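You operate a simulated robot arm through the tools that you are given. There is no shell and no other tool. Be economical: measure what you need, move in short steps, check, and stop when the job is done.

You are at the controls of a simulated robot arm. One attempt, no reset.

Task
Put the teal round tub on the top of the long table away on the middle shelf of the steel rack. Turn the eyelet dial to 8 mm. Take the bobbin on the top of the long table and put it away on the top of the table with the wood edge. Take the purple harness grip and leave it on the middle shelf of the steel rack. The order is free.

Only the result counts: the job must be done as asked and must still hold three seconds after the hand-in. Knocking over, shifting, dropping, spilling or breaking anything else fails it.

Robot
A 7-joint arm with a two-finger parallel gripper on a trunk, on a base that drives. Base frame: it is fixed to the floor where the robot stands at the start and does not move with it; the origin is under the middle of the robot, x ahead of it, y to its left, z up; the surface under the hand at the start is at about z = 92. Lengths are in cm, angles in rad, forces in N, time in s.
With the tool pointing down near the work surface it reaches from about 38 to 88 cm from the robot's upright axis, wherever it stands. Its first joint turns from -2.897 to 2.897 rad. Places, roughly: bobbin [100, 300, 100]; eyelet dial [140, 320, 90]; middle shelf of the steel rack [-100, 610, 90]; purple harness grip (14x5x4 cm) [140, 260, 90]; teal round tub (8x8x6 cm) [50, 0, 90]; top of the table with the wood edge [40, -450, 80]. Payload 3.43 kg.
The tool frame sits at the grasp point between the pads (the TCP): z along the fingers, y along the line on which they close. The tips reach 3.4 cm beyond it. The gripper opens to 12.8 cm. The fingers are 2.4 cm wide and 1.2 cm thick; the gripper's body (4.8 by 13 cm) begins 9.6 cm behind the TCP.
Orientation is that of the tool frame in the base frame, as [roll, pitch, yaw] about the fixed x, y, z axes, in that order (R = Rz(yaw) Ry(pitch) Rx(roll)). With the fingers straight down and closing along the base's y, the tool's x points along the base's -x, its y along +y and its z along -z.

Tools
- The arm moves only by the tool jog_arm. Its argument "targets" is a list of rows, each a list of 3 entries, a list of its own where there are three numbers: the shift along the base's x, y, z in units of 150 mm (1.0 is 150 mm), then the turn, a rotation vector about the base's x, y, z in units of 180 degrees (1.0 is 180 degrees), then the opening, from 0 (shut) to 1 (fully open). In form: [[[x, y, z], [ax, ay, az], gripper], ...]. A call has 1 to 10 rows; each row is the pose to reach, as a shift and turn from the pose commanded when the call began. A call with a number of a shift or a turn outside -1 to 1 is refused whole. A row lasts 0.2 s, in which the tool goes at most 5 cm and 0.15 rad; a call with a longer step from one row to the next is refused whole, and so is a gripper value outside its range. A pose out of reach is approached as far as the arm can. The call stops where the force on the tool passes 40 N (or 10 N more than at its start, if that is more) or the arm is blocked; 0.2 s more then pass. Each finger travels about 15.3 cm/s and halts on what it meets, pressing with about 41 N; the grip force reading is that of the motor and also rises with nothing between the fingers. The clock runs only during rows and for 0.2 s after the last one: add rows that repeat a pose to give the fingers time. The reply holds the time, the measured pose of the TCP, the force on the tool along the base axes, the opening and the grip force, in the units named above and with some noise, with the torque about the TCP (base axes, N m) and any sound that the robot's microphone picked up.
- Cameras (640 x 400 px; columns grow to the right, rows downward): "scene" is now at [17.7, 1.62, 156.13]; the picture's right is [0.21, -0.98, 0.00], its down [-0.72, -0.16, -0.67] and it looks along [0.66, 0.14, -0.74] (base axes); focal length 266 px, centre (320, 200). "wrist" rides on the gripper at [7.6, -1.1, -16] in the tool frame; the picture's right is [0.15, 0.99, 0.00], its down [-0.88, 0.13, -0.46] and it looks along [-0.45, 0.07, 0.89] (tool axes); focal length 234 px, centre (320, 200).
- snapshot(camera): a new picture of that camera. The clock stands still meanwhile.
- base_move(legs): drives the robot by 1 to 6 legs, each [ahead, turn to the left] in cm and rad, along the robot's own axes; the way and the turn of a leg run together, so that a leg with both is an arc; at most 150 cm and 3.142 rad a leg. The arm and the cameras ride along, it lands a little off, and it stops where it bumps. It gives what a move gives.
- turn_head(pan, tilt): turns the head with the scene camera to pan (to the left, within 2.304 rad either way) and tilt (down, from -0.506 to 1.204), counted from straight ahead of the robot. It gives what a move gives.
- locate(camera, pixels): for up to 12 pixels [column, row] of the newest picture of that camera ("zoom" is the newest enlarged one), the place [x, y, z] in the base frame of the surface seen there, good to about 0.2 cm, but the place of the scene camera against the robot may be out by one fixed shift of up to 1.2 cm in any direction. The clock stands still meanwhile.
- zoom(camera, box): a new picture of the part [left, top, right, bottom] of that camera's present view, enlarged. The clock stands still meanwhile.
- hand_in(): hands the job in; it is judged then, once.

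Keep the steps short. Do not move on a guess: measure, check each grasp and each placing, and mend mistakes. In all there are 110 turns and 90 pictures (those below and enlarged ones count). Leave the gripper open and the arm clear of the work at the hand-in unless told otherwise, and finish with a single line.

The tools are called as name(argument=value, ...) on one line, values as JSON. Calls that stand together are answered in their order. jog_arm: Moves the arm, as the interface text tells. Its arguments: {"type":"object","properties":{"targets":{"type":"array"}},"required":["targets"]} The other tools are called the same way: base_move (legs) drives the base; turn_head (pan, tilt) turns the head that bears the scene camera; snapshot (camera) takes a picture; locate (camera, pixels) gives the place of the surface under pixels of a picture; zoom (camera, box) takes an enlarged picture of a part of a camera's view; hand_in () hands the job in.

At the start:

```text
time: 0.0
ee_pos: [45.69, 11.12, 124.79]
tool_rot: [-3.141, 0.001, 3.141]
contact_force: [0.7, 0.8, -0.5]
moment: [-0.03, -0.03, -0.01]
opening: 12.8
gripper_force: 0.2
robot x, y, heading: [0.02, -0.02, -0.004]
head pan, tilt: [0.213, 0.831]
```

scene: 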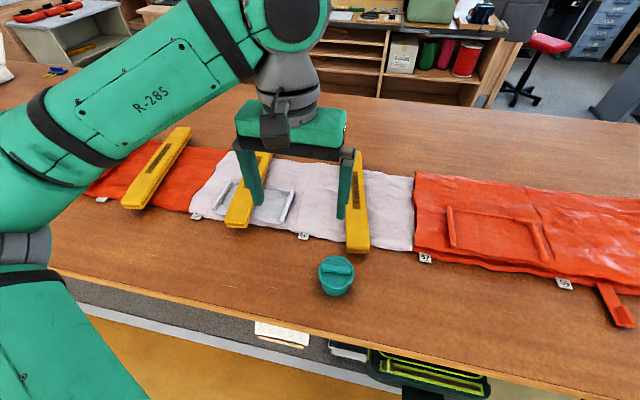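
wrist: 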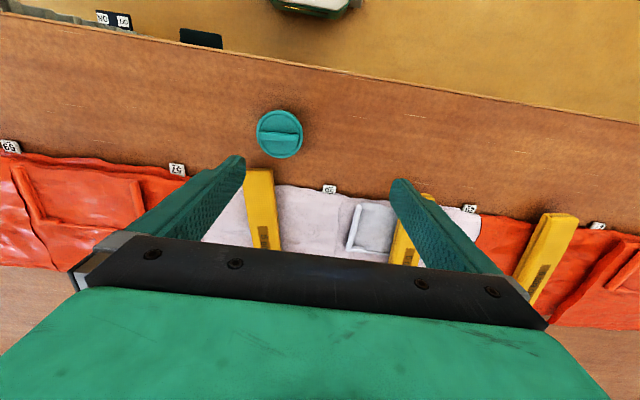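

I see the teal tub at scene (336,275). I'll measure it and the table near it.

locate(camera="scene", pixels=[[336, 262], [336, 275], [322, 272], [352, 272], [336, 292], [300, 290], [380, 290], [357, 200], [345, 160], [60, 130], [500, 130]])

zoom(camera="scene", box=[270, 220, 430, 320])

locate(camera="wrist", pixels=[[280, 134], [262, 126], [298, 126], [280, 112], [280, 155], [320, 140], [258, 180]])

```text
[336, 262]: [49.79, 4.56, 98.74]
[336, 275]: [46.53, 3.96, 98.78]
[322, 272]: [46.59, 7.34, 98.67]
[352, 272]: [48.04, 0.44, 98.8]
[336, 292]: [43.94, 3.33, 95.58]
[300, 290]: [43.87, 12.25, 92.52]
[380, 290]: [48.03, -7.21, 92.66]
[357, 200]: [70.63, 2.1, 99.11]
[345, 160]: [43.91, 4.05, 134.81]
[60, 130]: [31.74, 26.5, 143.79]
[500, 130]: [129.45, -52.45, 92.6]
```

```text
4.00 times, centred on (350, 270) of scene
```

zoom: 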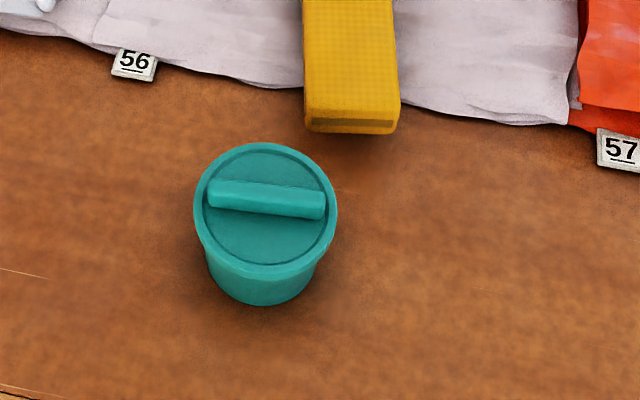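

```text
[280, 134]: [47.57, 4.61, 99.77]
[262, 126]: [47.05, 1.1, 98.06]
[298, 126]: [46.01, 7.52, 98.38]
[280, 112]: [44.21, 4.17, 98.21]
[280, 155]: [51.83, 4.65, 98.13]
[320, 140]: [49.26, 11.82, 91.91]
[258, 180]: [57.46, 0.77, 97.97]
```

The tub is centred near (48, 4.4), top about 98.2. Before choosing a grasp, I'll look toward the rack to see the shelf clearance.

turn_head(pan=1.75, tilt=0.1)

snapshot(camera="scene")

turn_head(pan=1.1, tilt=0.3)

snapshot(camera="scene")

turn_head(pan=-1.5, tilt=0.2)

snapshot(camera="scene")

```text
time: 1.6
ee_pos: [45.8, 11.11, 124.72]
tool_rot: [3.14, 0.002, 3.142]
contact_force: [0.5, -0.1, 0.6]
moment: [0.0, -0.01, -0.02]
opening: 12.82
gripper_force: 0.1
robot x, y, heading: [-0.05, 0.11, 0.001]
head pan, tilt: [1.751, 0.099]
```

```text
86 pictures are left
```

scene: 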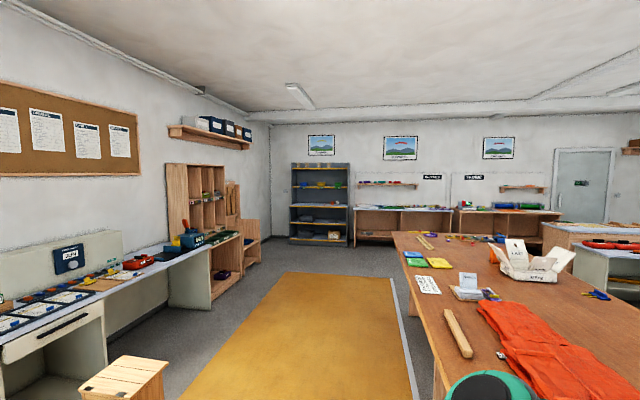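

```text
time: 2.7
ee_pos: [45.76, 11.16, 124.73]
tool_rot: [-3.141, 0.001, 3.142]
contact_force: [0.5, -0.2, -0.1]
moment: [0.02, 0.0, 0.03]
opening: 12.78
gripper_force: 0.1
robot x, y, heading: [-0.12, -0.21, 0.002]
head pan, tilt: [1.1, 0.3]
```

```text
85 pictures are left
```

scene: 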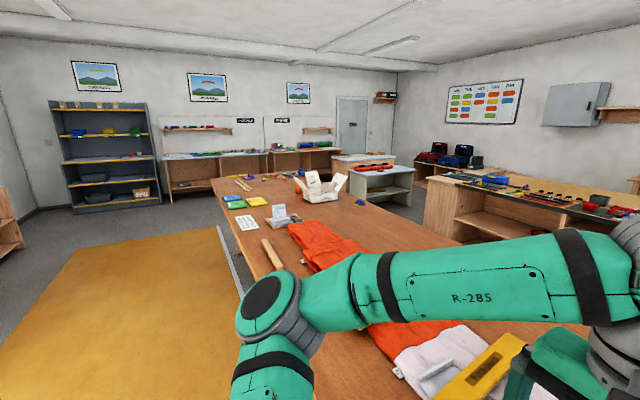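

```text
time: 5.0
ee_pos: [45.67, 11.2, 124.81]
tool_rot: [3.141, -0.001, 3.14]
contact_force: [-0.5, 0.9, -1.2]
moment: [0.01, 0.02, 0.01]
opening: 12.83
gripper_force: 0.0
robot x, y, heading: [0.32, -0.41, -0.001]
head pan, tilt: [-1.499, 0.201]
```

```text
84 pictures are left
```

scene: 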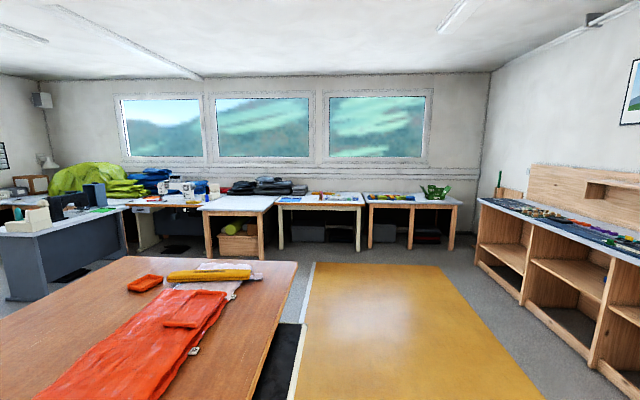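

I'll look back at the rack and enlarge it and the table's far end.

turn_head(pan=1.5, tilt=0.15)

zoom(camera="scene", box=[180, 140, 280, 240])

zoom(camera="scene", box=[310, 180, 500, 300])

```text
time: 7.6
ee_pos: [45.89, 11.21, 124.87]
tool_rot: [3.14, 0.002, -3.14]
contact_force: [0.3, -0.2, 0.8]
moment: [-0.01, -0.01, 0.0]
opening: 12.82
gripper_force: 0.1
robot x, y, heading: [-0.17, 0.12, -0.004]
head pan, tilt: [1.499, 0.15]
```

```text
4.00 times, centred on (230, 190) of scene
```

zoom: 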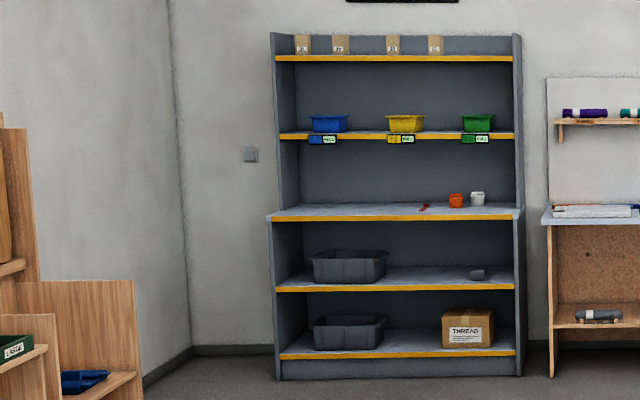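

```text
3.33 times, centred on (405, 240) of scene
```

zoom: 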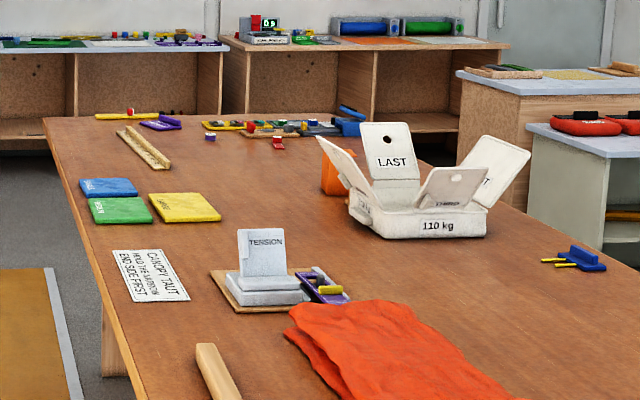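

zoom(camera="scene", box=[180, 140, 280, 240])

locate(camera="zoom", pixels=[[300, 216], [490, 216], [300, 208], [340, 207], [340, 211], [340, 137], [340, 58], [300, 138], [340, 170], [455, 200], [477, 198], [424, 206]])

```text
4.00 times, centred on (230, 190) of scene
```

zoom: 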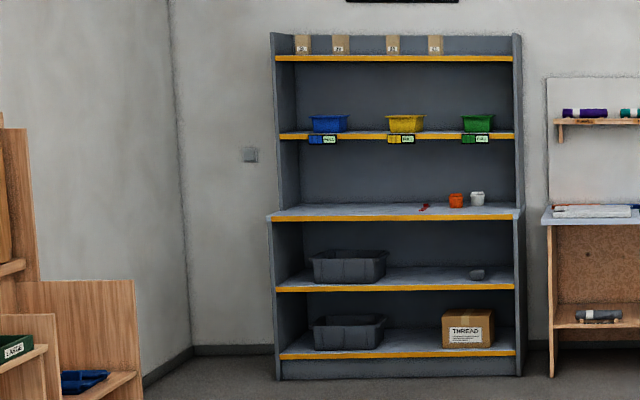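

```text
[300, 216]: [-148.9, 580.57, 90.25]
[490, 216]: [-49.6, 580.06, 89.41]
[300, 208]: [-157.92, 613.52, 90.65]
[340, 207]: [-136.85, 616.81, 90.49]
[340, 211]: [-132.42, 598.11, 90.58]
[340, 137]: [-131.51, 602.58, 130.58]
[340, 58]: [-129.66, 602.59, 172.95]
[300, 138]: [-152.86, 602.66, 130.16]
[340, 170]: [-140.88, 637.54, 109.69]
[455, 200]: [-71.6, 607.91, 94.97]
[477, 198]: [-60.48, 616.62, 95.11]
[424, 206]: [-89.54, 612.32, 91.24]
```

The middle shelf is at z≈90.5. Its front edge is at y≈580 and the shelf above starts at y≈602, so placing from above works. Next, the arm goes over the tub.

jog_arm(targets=[[[0.04, -0.12, -0.25], [0, 0, 0], 1], [[0.08, -0.24, -0.5], [0, 0, 0], 1], [[0.12, -0.36, -0.75], [0, 0, 0], 1], [[0.147, -0.453, -1.0], [0, 0, 0], 1]])

snapshot(camera="wrist")

turn_head(pan=0.1, tilt=0.9)

snapshot(camera="scene")

```text
time: 8.6
ee_pos: [48.23, 4.33, 109.8]
tool_rot: [3.141, 0.0, -3.141]
contact_force: [0.0, 0.2, 0.0]
moment: [0.01, 0.0, 0.01]
opening: 12.81
gripper_force: 0.1
robot x, y, heading: [-0.02, 0.14, -0.0]
head pan, tilt: [1.499, 0.15]
```

```text
80 pictures are left
```

wrist: 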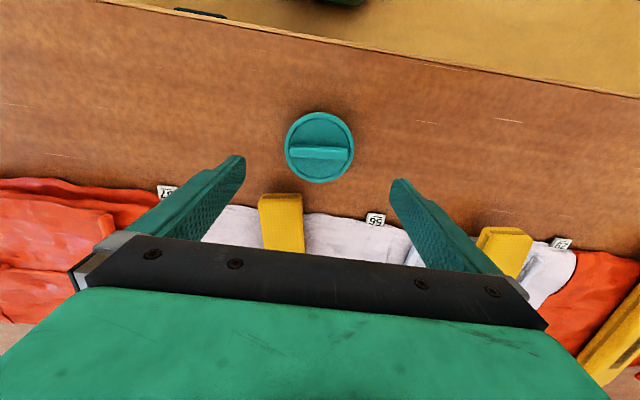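

```text
time: 10.1
ee_pos: [48.27, 4.44, 109.91]
tool_rot: [-3.141, 0.001, 3.142]
contact_force: [0.0, 0.2, -0.6]
moment: [0.02, -0.01, -0.04]
opening: 12.79
gripper_force: 0.0
robot x, y, heading: [-0.52, -0.12, 0.002]
head pan, tilt: [0.099, 0.901]
```

```text
79 pictures are left
```

scene: 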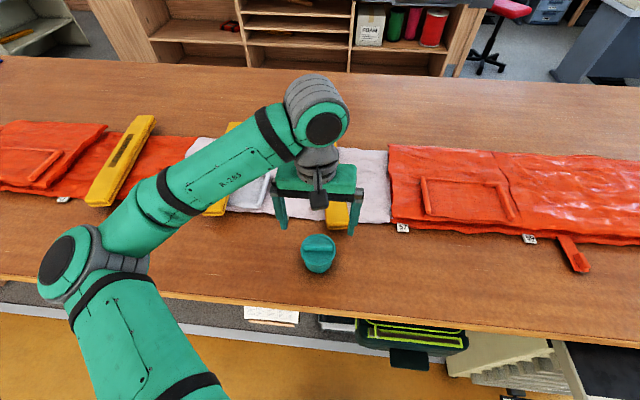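

The gripper hovers around the tub. I'll check its place in the wrist picture before descending.

locate(camera="wrist", pixels=[[319, 114], [319, 181], [287, 148], [352, 148], [319, 152], [319, 200]])

```text
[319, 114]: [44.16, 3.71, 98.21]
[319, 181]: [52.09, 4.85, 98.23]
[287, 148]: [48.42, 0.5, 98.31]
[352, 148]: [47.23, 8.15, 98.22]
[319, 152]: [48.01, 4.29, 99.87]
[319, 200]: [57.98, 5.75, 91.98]
```

Centred at (48.1, 4.3). Now I descend to about z=96 and close.

jog_arm(targets=[[[-0.007, -0.003, -0.3], [0, 0, 0], 1], [[-0.007, -0.003, -0.6], [0, 0, 0], 1], [[-0.007, -0.003, -0.8], [0, 0, 0], 1], [[-0.007, -0.003, -0.915], [0, 0, 0], 1], [[-0.007, -0.003, -0.915], [0, 0, 0], 0.75], [[-0.007, -0.003, -0.915], [0, 0, 0], 0.55], [[-0.007, -0.003, -0.915], [0, 0, 0], 0.45], [[-0.007, -0.003, -0.915], [0, 0, 0], 0.45]])

snapshot(camera="wrist")

```text
time: 11.9
ee_pos: [48.07, 4.36, 96.09]
tool_rot: [3.141, 0.0, -3.141]
contact_force: [-0.4, -0.6, -1.0]
moment: [-0.01, 0.03, -0.02]
opening: 8.49
gripper_force: 41.1
robot x, y, heading: [-0.08, 0.13, 0.004]
head pan, tilt: [0.099, 0.901]
```

```text
78 pictures are left
```

wrist: 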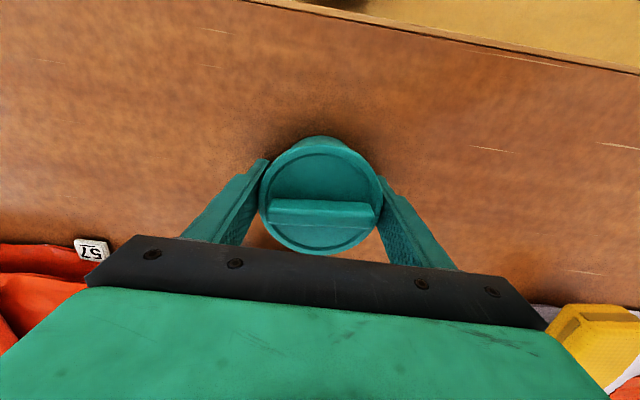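

The fingers hold at 8.5 cm with 41 N. I lift slowly and check.

jog_arm(targets=[[[0, 0, 0.08], [0, 0, 0], 0.4], [[0, 0, 0.2], [0, 0, 0], 0.4], [[0, 0, 0.4], [0, 0, 0], 0.4], [[0, 0, 0.6], [0, 0, 0], 0.4]])

snapshot(camera="scene")

```text
time: 12.9
ee_pos: [48.05, 4.38, 105.27]
tool_rot: [-3.141, 0.0, 3.141]
contact_force: [0.0, 0.1, -0.8]
moment: [0.01, -0.02, -0.02]
opening: 8.48
gripper_force: 40.7
robot x, y, heading: [-0.04, -0.07, 0.001]
head pan, tilt: [0.099, 0.901]
```

```text
77 pictures are left
```

scene: 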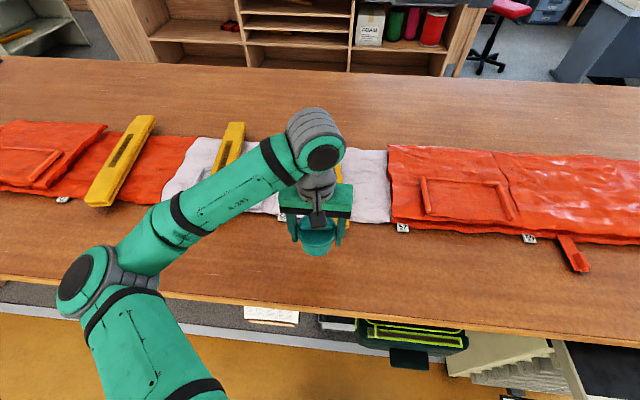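

The tub came up whole. I raise it higher, back off the table, turn toward the rack and look at the way.

jog_arm(targets=[[[0, 0, 0.3], [0, 0, 0], 0.4], [[0, 0, 0.6], [0, 0, 0], 0.4], [[0, 0, 0.9], [0, 0, 0], 0.4]])

base_move(legs=[[-15, 0], [0, 1.65]])

turn_head(pan=0.3, tilt=0.3)

snapshot(camera="scene")

```text
time: 13.7
ee_pos: [47.85, 4.29, 118.6]
tool_rot: [3.142, -0.002, -3.141]
contact_force: [0.3, 0.2, -1.4]
moment: [-0.01, 0.01, 0.02]
opening: 8.48
gripper_force: 40.9
robot x, y, heading: [0.01, 0.04, -0.003]
head pan, tilt: [0.099, 0.901]
```

```text
time: 19.6
ee_pos: [-22.86, 47.4, 118.7]
tool_rot: [-3.141, 0.0, -1.498]
contact_force: [-0.4, 0.2, -1.8]
moment: [0.03, 0.02, 0.01]
opening: 8.45
gripper_force: 41.3
robot x, y, heading: [-15.3, 0.24, 1.645]
head pan, tilt: [0.099, 0.901]
```

```text
time: 20.6
ee_pos: [-22.99, 47.49, 118.58]
tool_rot: [-3.141, 0.0, -1.5]
contact_force: [-0.3, -0.1, -0.8]
moment: [0.03, 0.01, 0.02]
opening: 8.48
gripper_force: 41.5
robot x, y, heading: [-15.35, 0.1, 1.643]
head pan, tilt: [0.3, 0.3]
```

```text
76 pictures are left
```

scene: 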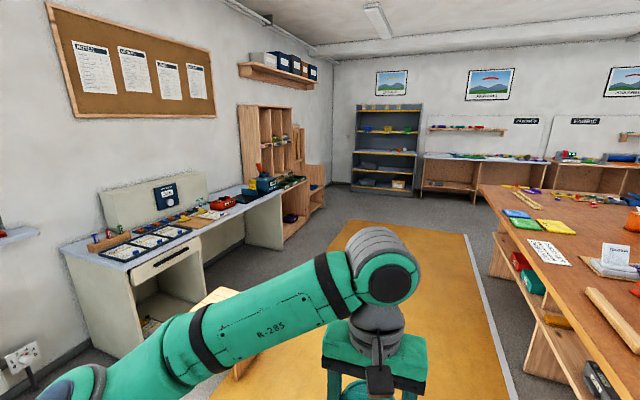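

There's a low stool left of the arm and a cabinet by the wall. I'll measure them, along with the table edge and the mat.

locate(camera="scene", pixels=[[235, 370], [225, 292], [284, 240], [323, 206], [265, 250], [310, 170], [466, 236], [515, 380], [493, 268], [520, 360], [560, 245]])

```text
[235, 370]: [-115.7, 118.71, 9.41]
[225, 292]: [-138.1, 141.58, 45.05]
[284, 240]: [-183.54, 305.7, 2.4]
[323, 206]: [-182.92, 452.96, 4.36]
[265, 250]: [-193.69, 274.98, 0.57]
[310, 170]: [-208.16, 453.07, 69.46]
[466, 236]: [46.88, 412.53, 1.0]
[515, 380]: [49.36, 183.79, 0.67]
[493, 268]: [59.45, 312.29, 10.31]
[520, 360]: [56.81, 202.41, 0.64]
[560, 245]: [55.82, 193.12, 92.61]
```

The way is clear: the stool's edge is at x≈-115 and my path stays beyond x≈-45 there. I drive toward the rack.

base_move(legs=[[0, 0.135], [150, 0], [150, 0], [150, 0], [10, 0], [0, -0.209]])

turn_head(pan=0.0, tilt=0.45)

snapshot(camera="scene")

```text
time: 44.6
ee_pos: [-120.85, 502.89, 118.72]
tool_rot: [3.141, 0.0, -1.57]
contact_force: [-0.7, 0.4, -1.3]
moment: [0.03, 0.04, -0.02]
opening: 8.42
gripper_force: 40.9
robot x, y, heading: [-116.27, 454.72, 1.571]
head pan, tilt: [0.3, 0.3]
```

```text
time: 45.4
ee_pos: [-120.82, 502.85, 118.49]
tool_rot: [3.141, 0.0, -1.571]
contact_force: [-0.7, -1.3, -0.9]
moment: [0.04, 0.06, -0.01]
opening: 8.43
gripper_force: 41.5
robot x, y, heading: [-116.11, 455.13, 1.576]
head pan, tilt: [0.0, 0.45]
```

```text
75 pictures are left
```

scene: 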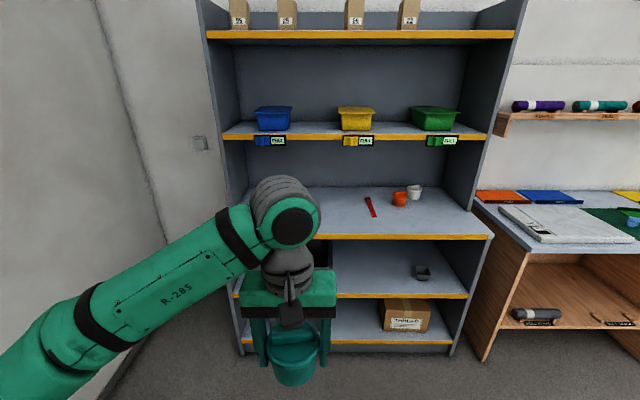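

locate(camera="scene", pixels=[[371, 216], [366, 198], [400, 235], [345, 235], [345, 228], [345, 200], [430, 230], [350, 136], [358, 148], [262, 148]])

```text
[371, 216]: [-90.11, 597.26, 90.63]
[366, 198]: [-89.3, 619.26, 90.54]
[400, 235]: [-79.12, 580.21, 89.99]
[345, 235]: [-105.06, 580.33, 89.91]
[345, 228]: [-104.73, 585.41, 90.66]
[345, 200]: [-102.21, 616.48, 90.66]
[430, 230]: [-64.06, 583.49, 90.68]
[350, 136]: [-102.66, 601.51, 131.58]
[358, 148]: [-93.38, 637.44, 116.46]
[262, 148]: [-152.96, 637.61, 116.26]
```

Shelf top is 90.65 and the area around (-121, 588) is free. I drive 72 cm closer.

base_move(legs=[[72, 0]])

snapshot(camera="scene")

```text
time: 49.3
ee_pos: [-121.19, 574.83, 118.61]
tool_rot: [3.141, 0.001, -1.565]
contact_force: [0.3, -0.7, -1.6]
moment: [0.02, -0.01, 0.03]
opening: 8.4
gripper_force: 41.0
robot x, y, heading: [-116.84, 526.78, 1.574]
head pan, tilt: [0.0, 0.45]
```

```text
74 pictures are left
```

scene: 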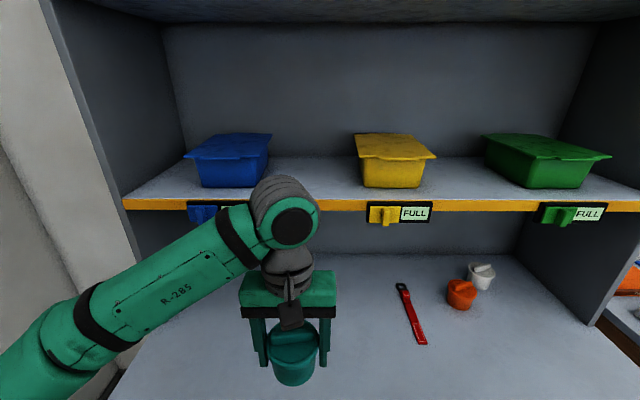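

I lower to z≈100 in front of the upper shelf, then extend to y≈588.5 over the shelf.

jog_arm(targets=[[[0, 0, -0.3], [0, 0, 0], 0.4], [[0, 0, -0.6], [0, 0, 0], 0.4], [[0, 0, -0.9], [0, 0, 0], 0.4], [[0, 0, -1.0], [0, 0, 0], 0.4]])

jog_arm(targets=[[[0, 0, -0.2], [0, 0, 0], 0.4], [[0, 0.2, -0.25], [0, 0, 0], 0.4], [[0, 0.5, -0.25], [0, 0, 0], 0.4], [[0, 0.75, -0.25], [0, 0, 0], 0.4], [[0, 0.91, -0.25], [0, 0, 0], 0.4]])

snapshot(camera="scene")

snapshot(camera="wrist")

```text
time: 50.3
ee_pos: [-120.94, 574.7, 103.56]
tool_rot: [3.142, -0.001, -1.565]
contact_force: [0.5, 0.5, -0.9]
moment: [0.0, 0.0, -0.02]
opening: 8.42
gripper_force: 40.4
robot x, y, heading: [-116.52, 526.95, 1.577]
head pan, tilt: [0.0, 0.45]
```

```text
time: 51.5
ee_pos: [-121.07, 588.49, 99.79]
tool_rot: [3.141, 0.0, -1.566]
contact_force: [-0.6, 0.1, -0.8]
moment: [-0.03, 0.0, 0.0]
opening: 8.43
gripper_force: 40.7
robot x, y, heading: [-116.75, 527.33, 1.577]
head pan, tilt: [0.0, 0.45]
```

```text
73 pictures are left
```

scene: 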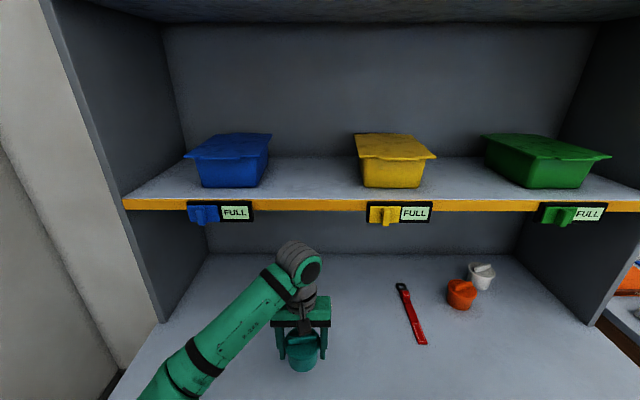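

```text
72 pictures are left
```

wrist: 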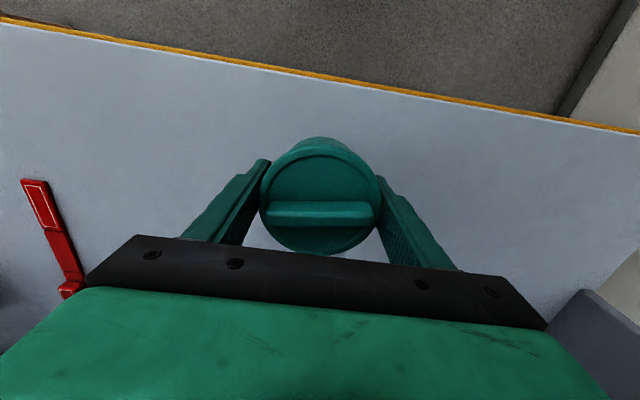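

The tub is over clear shelf. I lower gently until contact.

jog_arm(targets=[[[0, 0, -0.2], [0, 0, 0], 0.4], [[0, 0, -0.28], [0, 0, 0], 0.4], [[0, 0, -0.31], [0, 0, 0], 0.4], [[0, 0, -0.335], [0, 0, 0], 0.4]])

```text
time: 52.5
ee_pos: [-121.09, 588.5, 94.82]
tool_rot: [3.141, 0.0, -1.566]
contact_force: [0.5, 0.1, -2.3]
moment: [-0.01, 0.01, -0.02]
opening: 8.41
gripper_force: 40.9
robot x, y, heading: [-116.58, 527.0, 1.574]
head pan, tilt: [0.0, 0.45]
```

Almost at the shelf; about 0.1 cm more, then open and rise straight up.

jog_arm(targets=[[[0, 0, -0.006], [0, 0, 0], 0.4], [[0, 0, -0.008], [0, 0, 0], 0.7], [[0, 0, -0.008], [0, 0, 0], 0.9], [[0, 0, -0.008], [0, 0, 0], 1], [[0, 0, 0.15], [0, 0, 0], 1], [[0, 0, 0.45], [0, 0, 0], 1]])

jog_arm(targets=[[[0, -0.3, 0.0], [0, 0, 0], 1], [[0, -0.6, 0], [0, 0, 0], 1], [[0, -0.9, 0], [0, 0, 0], 1], [[0, -0.95, 0.3], [0, 0, 0], 1], [[0, -0.95, 0.6], [0, 0, 0], 1], [[0, -0.95, 0.9], [0, 0, 0], 1]])

snapshot(camera="scene")

snapshot(camera="wrist")

```text
time: 53.9
ee_pos: [-121.26, 588.69, 101.49]
tool_rot: [3.141, 0.001, -1.567]
contact_force: [-0.3, -0.8, 0.6]
moment: [0.01, 0.0, 0.02]
opening: 12.81
gripper_force: 0.0
robot x, y, heading: [-116.52, 527.23, 1.58]
head pan, tilt: [0.0, 0.45]
```

```text
time: 55.3
ee_pos: [-121.03, 574.38, 115.07]
tool_rot: [3.141, -0.003, -1.567]
contact_force: [-0.2, -0.1, 0.0]
moment: [-0.01, 0.01, 0.0]
opening: 12.81
gripper_force: 0.2
robot x, y, heading: [-116.63, 527.33, 1.579]
head pan, tilt: [0.0, 0.45]
```

```text
71 pictures are left
```

scene: 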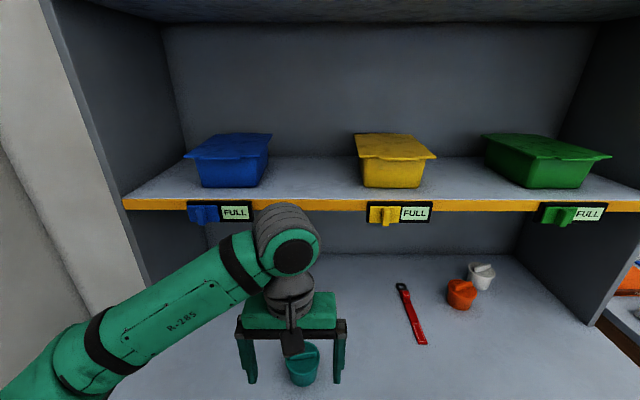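

```text
70 pictures are left
```

wrist: 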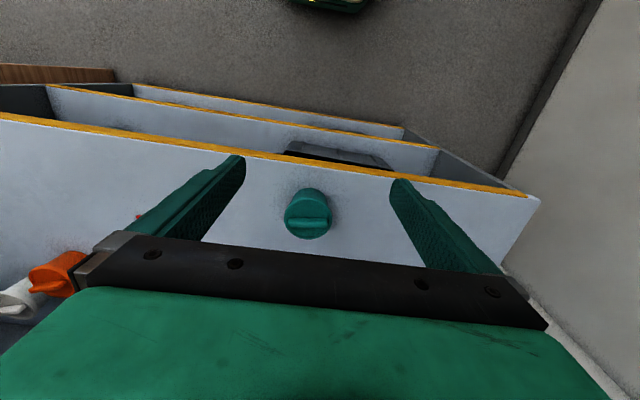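

The tub stands on the middle shelf. I back away and turn toward the far end of the long table.

base_move(legs=[[-70, 0], [0, -1.57]])

turn_head(pan=-0.4, tilt=0.3)

snapshot(camera="scene")

```text
time: 63.5
ee_pos: [-69.12, 461.61, 115.13]
tool_rot: [3.141, 0.0, 3.134]
contact_force: [-0.6, 0.4, -0.6]
moment: [-0.01, 0.0, 0.0]
opening: 12.82
gripper_force: 0.0
robot x, y, heading: [-116.55, 457.99, -0.009]
head pan, tilt: [0.0, 0.45]
```

```text
time: 64.4
ee_pos: [-68.96, 461.52, 115.02]
tool_rot: [3.14, 0.001, 3.132]
contact_force: [0.5, -0.1, -0.1]
moment: [0.01, 0.01, 0.0]
opening: 12.77
gripper_force: 0.1
robot x, y, heading: [-116.65, 457.68, -0.016]
head pan, tilt: [-0.4, 0.3]
```

```text
69 pictures are left
```

scene: 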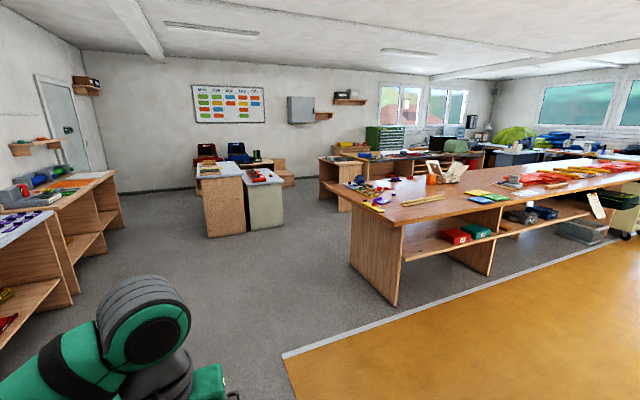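

zoom(camera="scene", box=[330, 150, 530, 275])

locate(camera="scene", pixels=[[390, 303], [352, 260], [206, 232], [248, 228], [285, 218], [120, 228], [72, 303], [347, 190], [390, 180], [440, 200], [360, 192], [380, 208]])

```text
3.20 times, centred on (430, 212) of scene
```

zoom: 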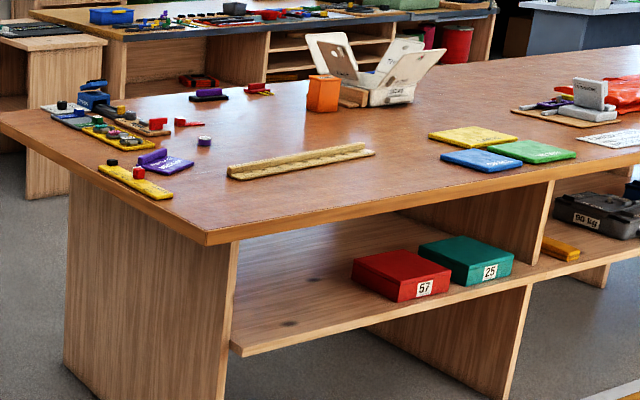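

```text
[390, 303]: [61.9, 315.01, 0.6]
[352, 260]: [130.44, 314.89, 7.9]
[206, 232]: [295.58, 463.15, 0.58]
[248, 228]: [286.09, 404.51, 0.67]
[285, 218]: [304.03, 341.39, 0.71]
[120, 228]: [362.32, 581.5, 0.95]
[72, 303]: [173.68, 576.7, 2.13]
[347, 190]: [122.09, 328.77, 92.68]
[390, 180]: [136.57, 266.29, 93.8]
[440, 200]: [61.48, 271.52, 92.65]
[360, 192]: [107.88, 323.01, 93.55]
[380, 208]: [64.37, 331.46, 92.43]
```

I'll drive to the end of the table, around (105, 450), facing it, and look.

base_move(legs=[[110, 0], [110, 0], [0, -1.56]])

turn_head(pan=0.0, tilt=0.45)

snapshot(camera="scene")

```text
time: 79.6
ee_pos: [109.79, 410.39, 114.92]
tool_rot: [-3.141, -0.001, 1.596]
contact_force: [-0.4, -0.1, 0.4]
moment: [-0.02, 0.03, -0.02]
opening: 12.79
gripper_force: 0.1
robot x, y, heading: [104.49, 457.68, -1.552]
head pan, tilt: [-0.4, 0.3]
```

```text
time: 80.4
ee_pos: [109.76, 410.5, 115.14]
tool_rot: [3.141, 0.001, 1.595]
contact_force: [0.2, -0.2, -0.9]
moment: [-0.01, -0.02, -0.02]
opening: 12.82
gripper_force: 0.1
robot x, y, heading: [104.64, 457.29, -1.551]
head pan, tilt: [0.0, 0.45]
```

```text
67 pictures are left
```

scene: 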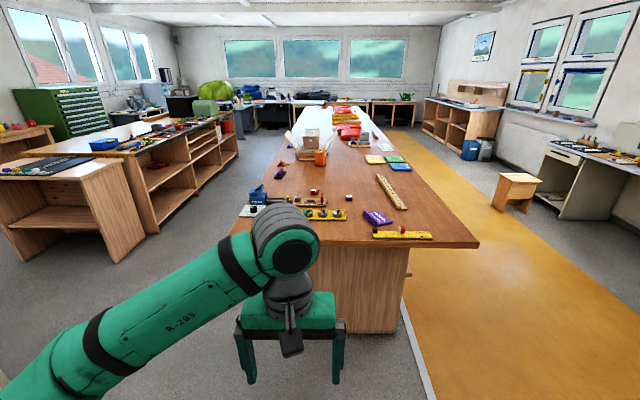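

Now an enlarged view of the table end.

zoom(camera="scene", box=[240, 140, 440, 265])

locate(camera="zoom", pixels=[[345, 182], [345, 190], [128, 105], [140, 95], [430, 245], [480, 300], [60, 185], [240, 190], [450, 155], [160, 225], [290, 240], [700, 300]])

```text
3.20 times, centred on (340, 202) of scene
```

zoom: 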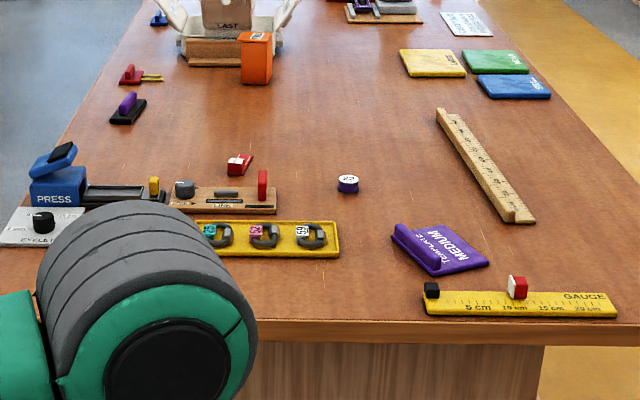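

```text
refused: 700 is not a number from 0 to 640
```

locate(camera="zoom", pixels=[[348, 178], [348, 190], [128, 105], [112, 122], [142, 102], [43, 222], [20, 240], [60, 185], [240, 190], [236, 165], [150, 192], [600, 330]])

zoom(camera="scene", box=[232, 145, 312, 225])

```text
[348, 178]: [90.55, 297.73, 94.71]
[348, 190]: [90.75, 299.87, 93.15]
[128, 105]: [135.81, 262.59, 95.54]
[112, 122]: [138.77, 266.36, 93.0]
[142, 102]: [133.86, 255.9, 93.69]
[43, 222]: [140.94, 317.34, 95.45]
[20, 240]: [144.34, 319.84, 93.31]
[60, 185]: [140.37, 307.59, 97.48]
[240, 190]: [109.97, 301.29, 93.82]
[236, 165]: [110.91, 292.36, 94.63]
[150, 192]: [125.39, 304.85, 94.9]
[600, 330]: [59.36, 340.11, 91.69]
```

```text
5.00 times, centred on (272, 185) of scene
```

zoom: 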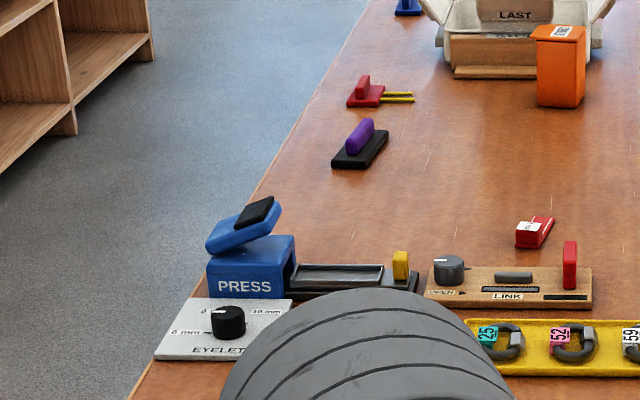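

The dial is at (141, 317) and the grip at (136, 262), both best reached from the table's far side (x+). I measure that aisle.

snapshot(camera="scene")

locate(camera="scene", pixels=[[158, 233], [120, 262], [192, 195], [238, 155], [240, 200], [265, 160], [258, 172], [243, 208], [160, 200], [126, 192], [225, 200], [480, 245]])

```text
64 pictures are left
```

scene: 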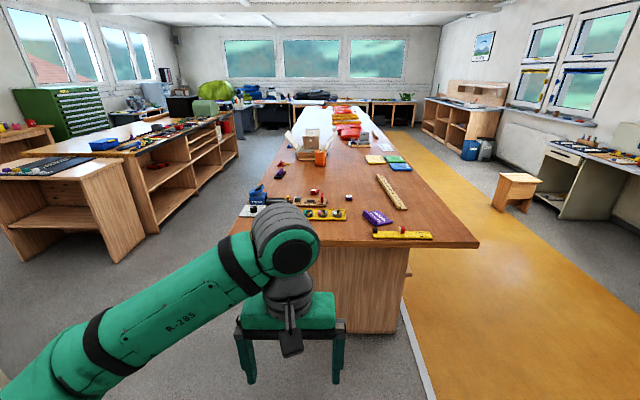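

```text
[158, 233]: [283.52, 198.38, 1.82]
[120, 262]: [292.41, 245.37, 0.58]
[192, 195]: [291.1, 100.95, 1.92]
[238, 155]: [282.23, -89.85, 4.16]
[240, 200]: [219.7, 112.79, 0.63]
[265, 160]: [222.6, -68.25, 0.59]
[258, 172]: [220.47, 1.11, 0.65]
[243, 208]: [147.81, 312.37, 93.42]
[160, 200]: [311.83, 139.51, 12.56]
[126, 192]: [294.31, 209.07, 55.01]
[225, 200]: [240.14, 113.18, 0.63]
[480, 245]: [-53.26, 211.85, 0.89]
```

The aisle is about 130 cm wide. I drive round to (199, 290) and face the table.

base_move(legs=[[0, 1.552], [95, 0], [0, -1.571], [84, 0], [83, 0], [0, -1.571]])

turn_head(pan=0.0, tilt=0.8)

snapshot(camera="scene")

```text
time: 106.5
ee_pos: [151.67, 284.29, 114.97]
tool_rot: [3.141, 0.001, -0.007]
contact_force: [-0.8, 0.0, -0.3]
moment: [-0.04, 0.02, -0.02]
opening: 12.83
gripper_force: 0.1
robot x, y, heading: [198.81, 287.8, 3.127]
head pan, tilt: [0.0, 0.45]
```

```text
time: 107.3
ee_pos: [151.7, 284.2, 114.99]
tool_rot: [3.141, 0.001, -0.005]
contact_force: [0.3, -0.3, 0.4]
moment: [0.03, 0.04, -0.02]
opening: 12.82
gripper_force: 0.0
robot x, y, heading: [198.86, 287.53, 3.128]
head pan, tilt: [0.0, 0.799]
```

```text
63 pictures are left
```

scene: 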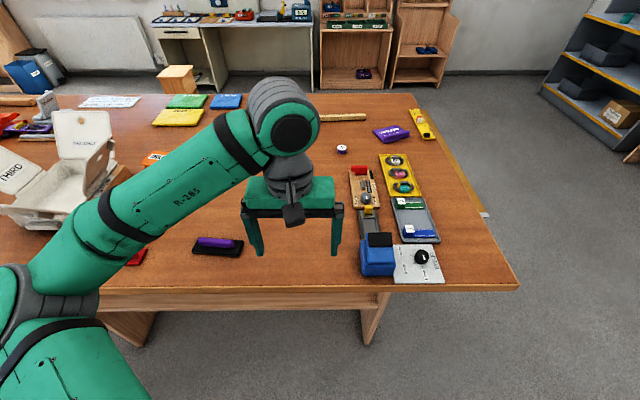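

zoom(camera="scene", box=[350, 220, 460, 290])

locate(camera="zoom", pixels=[[411, 210], [380, 215], [440, 215], [411, 240], [411, 190], [300, 300], [330, 165], [500, 250], [200, 330], [150, 130]])

zoom(camera="scene", box=[170, 215, 270, 275])

locate(camera="zoom", pixels=[[185, 165], [390, 180], [290, 172], [290, 145], [150, 220], [140, 190], [450, 245], [470, 165], [210, 140], [300, 240], [300, 200], [410, 160]])

```text
5.71 times, centred on (405, 255) of scene
```

zoom: 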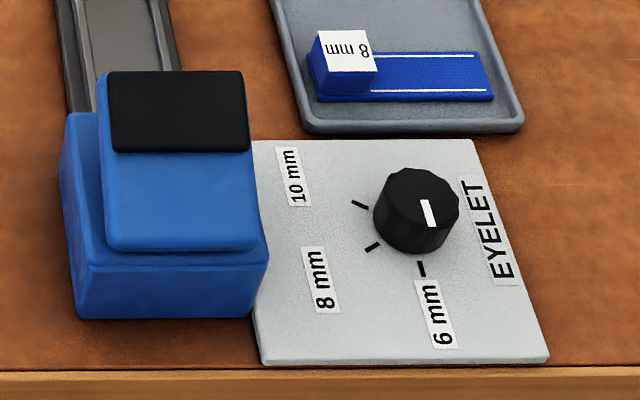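

```text
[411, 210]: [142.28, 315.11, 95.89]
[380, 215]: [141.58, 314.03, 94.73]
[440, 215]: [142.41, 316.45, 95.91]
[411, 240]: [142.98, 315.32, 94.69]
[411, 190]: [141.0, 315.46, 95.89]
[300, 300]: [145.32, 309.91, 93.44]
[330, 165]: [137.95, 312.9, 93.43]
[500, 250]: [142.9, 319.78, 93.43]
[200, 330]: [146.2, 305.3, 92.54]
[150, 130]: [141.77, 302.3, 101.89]
```

```text
6.40 times, centred on (220, 245) of scene
```

zoom: 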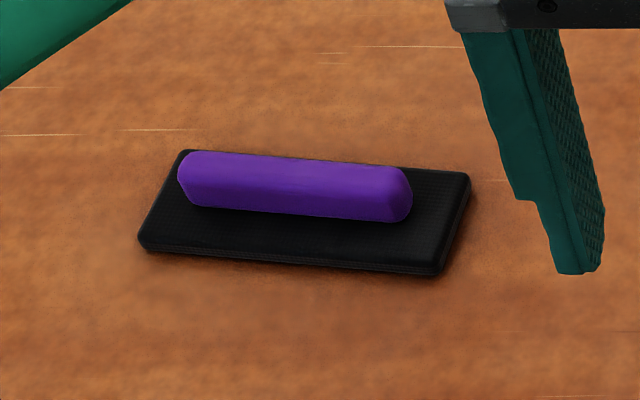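

```text
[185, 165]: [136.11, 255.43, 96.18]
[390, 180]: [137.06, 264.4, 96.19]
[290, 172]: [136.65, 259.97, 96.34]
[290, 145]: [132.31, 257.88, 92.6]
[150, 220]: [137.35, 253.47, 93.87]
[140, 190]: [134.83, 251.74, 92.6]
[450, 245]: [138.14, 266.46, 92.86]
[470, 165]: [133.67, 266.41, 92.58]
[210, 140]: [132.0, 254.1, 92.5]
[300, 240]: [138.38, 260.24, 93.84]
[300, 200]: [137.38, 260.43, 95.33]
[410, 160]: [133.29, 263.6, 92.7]
```

Dial knob near (142, 315.6), top z≈95.9. The grip is a purple handle on a black base lying along y, centred near (136, 259.5). I move the arm above the dial for a wrist view.

jog_arm(targets=[[[-0.1, 0.3, 0], [0, 0, 0], 1], [[-0.2, 0.6, 0], [0, 0, 0], 1], [[-0.3, 0.9, 0], [0, 0, 0], 0.8], [[-0.3, 1.0, 0], [0, 0, 0], 0.6]])

jog_arm(targets=[[[-0.15, 0.3, 0], [0, 0, 0], 0.5], [[-0.3, 0.6, 0], [0, 0, 0], 0.4], [[-0.34, 0.9, 0], [0, 0, 0], 0.4], [[-0.34, 1.0, 0], [0, 0, 0], 0.4]])

snapshot(camera="wrist")

```text
time: 108.3
ee_pos: [147.22, 299.16, 115.15]
tool_rot: [3.141, -0.001, -0.007]
contact_force: [0.0, -0.6, 0.2]
moment: [0.02, -0.02, 0.02]
opening: 7.68
gripper_force: 0.1
robot x, y, heading: [198.96, 287.86, 3.128]
head pan, tilt: [0.0, 0.799]
```

```text
refused: row 1 steps farther than a row can; nothing moved
```

```text
60 pictures are left
```

wrist: 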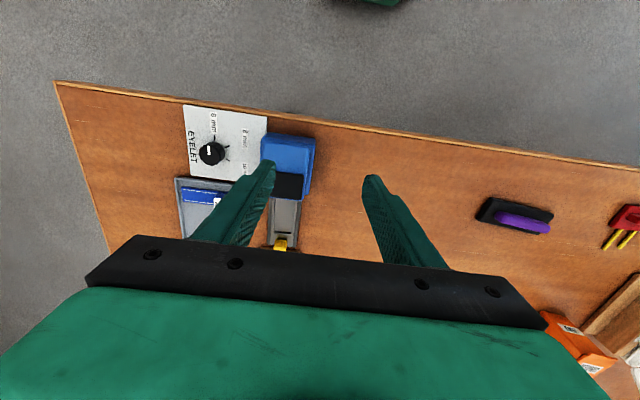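

jog_arm(targets=[[[-0.1, 0.28, 0], [0, 0, 0], 0.5], [[-0.2, 0.56, 0], [0, 0, 0], 0.4], [[-0.3, 0.84, 0], [0, 0, 0], 0.4], [[-0.34, 1.0, 0], [0, 0, 0], 0.4]])

zoom(camera="wrist", box=[240, 60, 400, 220])

```text
time: 109.3
ee_pos: [141.9, 314.22, 114.97]
tool_rot: [-3.141, 0.0, -0.008]
contact_force: [-0.1, -0.6, -0.2]
moment: [0.07, -0.04, 0.0]
opening: 5.12
gripper_force: 0.2
robot x, y, heading: [198.82, 287.9, 3.128]
head pan, tilt: [0.0, 0.799]
```

```text
2.50 times, centred on (320, 140) of wrist
```

zoom: 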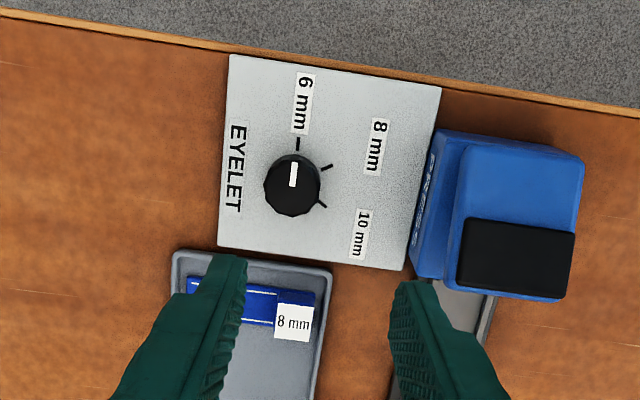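

The dial now points at 6 mm. I measure the knob and the ticks.

locate(camera="zoom", pixels=[[297, 144], [328, 167], [321, 204], [293, 164], [292, 186], [265, 182], [320, 178], [292, 155], [290, 213], [470, 150], [520, 250], [470, 225]])

```text
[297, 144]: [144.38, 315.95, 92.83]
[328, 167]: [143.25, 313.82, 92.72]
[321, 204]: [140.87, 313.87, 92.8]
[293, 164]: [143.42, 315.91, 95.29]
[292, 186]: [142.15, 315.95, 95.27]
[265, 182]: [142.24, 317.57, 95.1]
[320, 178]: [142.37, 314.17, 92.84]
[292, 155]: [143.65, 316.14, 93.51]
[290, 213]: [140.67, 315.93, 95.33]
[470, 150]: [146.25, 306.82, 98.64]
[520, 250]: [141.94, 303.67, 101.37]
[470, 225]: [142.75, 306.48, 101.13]
```

Knob centre (142.15, 315.95), plate z≈92.8, knob top 95.3. The 8 mm tick is about 61° clockwise from the pointer. I pre-turn the tool +30° and go above the knob.

jog_arm(targets=[[[0.017, 0.115, -0.1], [0, 0, 0.04], 0.4], [[0.017, 0.115, -0.35], [0, 0, 0.085], 0.4], [[0.017, 0.115, -0.6], [0, 0, 0.13], 0.4], [[0.017, 0.115, -0.8], [0, 0, 0.168], 0.4], [[0.017, 0.115, -0.95], [0, 0, 0.168], 0.4]])

zoom(camera="wrist", box=[220, 80, 420, 280])

zoom(camera="scene", box=[340, 170, 460, 290])

```text
time: 110.5
ee_pos: [142.37, 315.79, 100.86]
tool_rot: [3.141, -0.001, 0.524]
contact_force: [-0.6, -0.4, 0.6]
moment: [0.0, -0.05, 0.02]
opening: 5.13
gripper_force: 0.2
robot x, y, heading: [199.16, 287.98, 3.129]
head pan, tilt: [0.0, 0.799]
```

```text
2.00 times, centred on (320, 180) of wrist
```

zoom: 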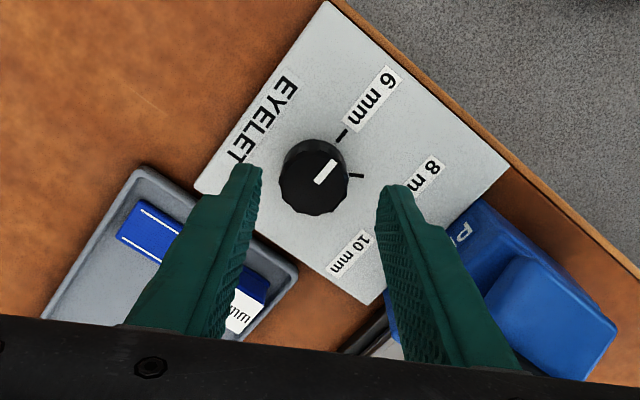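

```text
3.33 times, centred on (400, 230) of scene
```

zoom: 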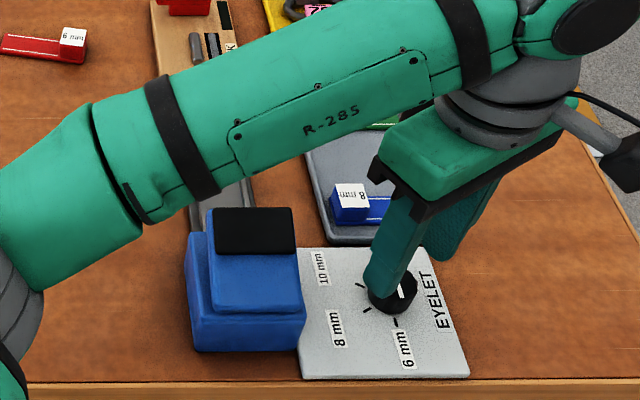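

The fingers straddle the knob. I go down 4 cm and close gently.

jog_arm(targets=[[[-0.005, 0.005, -0.15], [0, 0, 0], 0.4], [[-0.005, 0.005, -0.24], [0, 0, 0], 0.4], [[-0.005, 0.005, -0.265], [0, 0, 0], 0.4], [[-0.005, 0.005, -0.265], [0, 0, 0], 0.3], [[-0.005, 0.005, -0.265], [0, 0, 0], 0.2], [[-0.005, 0.005, -0.265], [0, 0, 0], 0.15], [[-0.005, 0.005, -0.265], [0, 0, 0], 0.15]])

zoom(camera="wrist", box=[220, 80, 420, 280])

```text
time: 112.1
ee_pos: [142.22, 316.04, 96.9]
tool_rot: [-3.139, 0.0, 0.518]
contact_force: [-14.5, 24.1, -0.4]
moment: [0.47, 0.42, -0.11]
opening: 3.36
gripper_force: 45.2
robot x, y, heading: [198.89, 288.17, 3.131]
head pan, tilt: [0.0, 0.799]
```

```text
2.00 times, centred on (320, 180) of wrist
```

zoom: 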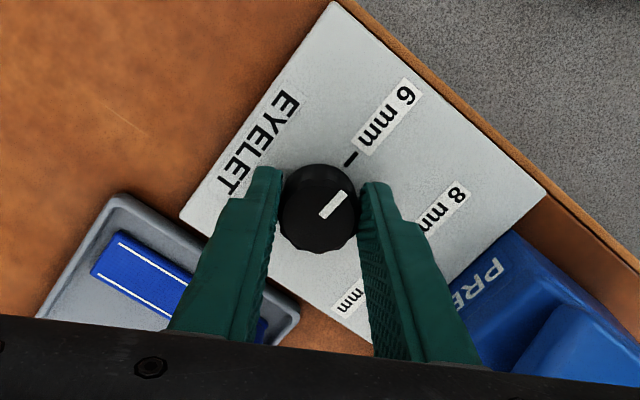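

Side force of about 28 N shows I'm slightly off centre along the closing line. I nudge to relieve it.

jog_arm(targets=[[[-0.004, 0.007, 0], [0, 0, 0], 0.15], [[-0.004, 0.007, 0], [0, 0, 0], 0.15]])

```text
time: 112.7
ee_pos: [142.29, 316.13, 97.03]
tool_rot: [-3.14, 0.0, 0.521]
contact_force: [-5.2, 19.3, 11.1]
moment: [0.34, -0.33, -0.09]
opening: 3.37
gripper_force: 44.7
robot x, y, heading: [199.16, 288.0, 3.129]
head pan, tilt: [0.0, 0.799]
```

jog_arm(targets=[[[-0.003, 0.008, 0], [0, 0, 0], 0.15], [[-0.003, 0.008, 0], [0, 0, 0], 0.15]])

```text
time: 113.3
ee_pos: [142.23, 316.16, 96.74]
tool_rot: [3.137, -0.001, 0.519]
contact_force: [15.2, -2.1, 15.1]
moment: [0.1, -0.44, 0.05]
opening: 3.36
gripper_force: 45.0
robot x, y, heading: [198.71, 287.96, 3.132]
head pan, tilt: [0.0, 0.799]
```

Centred well enough. Now I turn clockwise by 60° while holding.

jog_arm(targets=[[[0.004, 0, 0], [0, 0, -0.04], 0.15], [[0.004, 0, 0], [0, 0, -0.08], 0.15], [[0.004, 0, 0], [0, 0, -0.12], 0.15], [[0.004, 0, 0], [0, 0, -0.16], 0.15], [[0.004, 0, 0], [0, 0, -0.2], 0.15]])

zoom(camera="wrist", box=[220, 80, 420, 280])

```text
time: 114.5
ee_pos: [141.98, 315.87, 96.85]
tool_rot: [3.14, 0.003, -0.104]
contact_force: [-5.6, -27.7, 7.8]
moment: [-0.6, 0.63, 0.0]
opening: 3.31
gripper_force: 45.4
robot x, y, heading: [198.99, 287.67, 3.131]
head pan, tilt: [0.0, 0.799]
```

```text
2.00 times, centred on (320, 180) of wrist
```

zoom: 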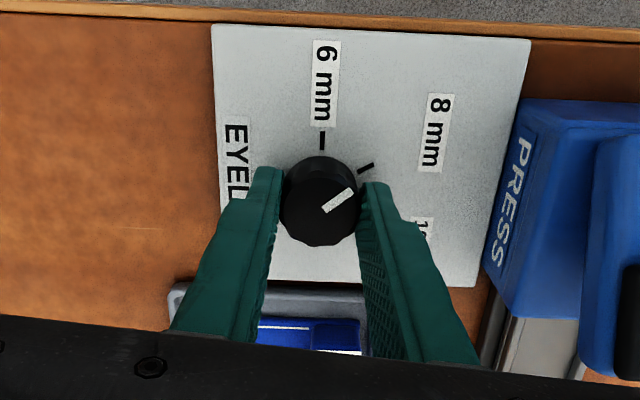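

The pointer moved about 36°. I correct the side force (-y) and turn the remaining 25°.

jog_arm(targets=[[[0, -0.008, 0], [0, 0, 0], 0.15], [[0, -0.01, 0], [0, 0, -0.04], 0.15], [[0, -0.012, 0], [0, 0, -0.08], 0.15], [[0, -0.012, 0], [0, 0, -0.115], 0.15], [[0, -0.012, 0], [0, 0, -0.139], 0.15], [[0, -0.012, 0], [0, 0, -0.139], 0.15]])

zoom(camera="wrist", box=[220, 80, 420, 280])

```text
time: 115.5
ee_pos: [142.05, 315.95, 96.89]
tool_rot: [3.138, 0.004, -0.427]
contact_force: [-2.7, -2.7, -1.8]
moment: [0.06, -0.43, 0.02]
opening: 3.27
gripper_force: 44.8
robot x, y, heading: [199.09, 287.96, 3.13]
head pan, tilt: [0.0, 0.799]
stopped in row 4: the force on the tool passed its limit at 41 N (the readings are from after the stop); the commanded pose is now the measured one
```

```text
2.00 times, centred on (320, 180) of wrist
```

zoom: 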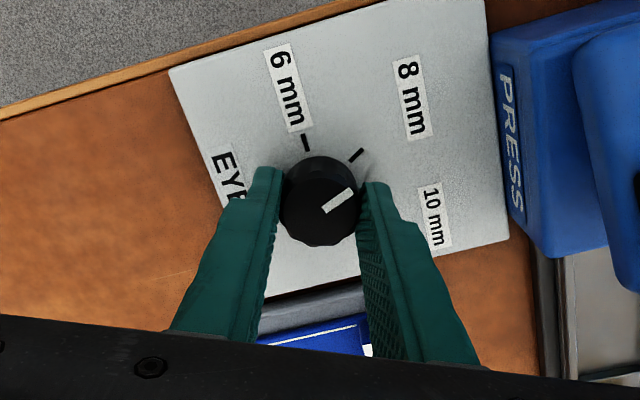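

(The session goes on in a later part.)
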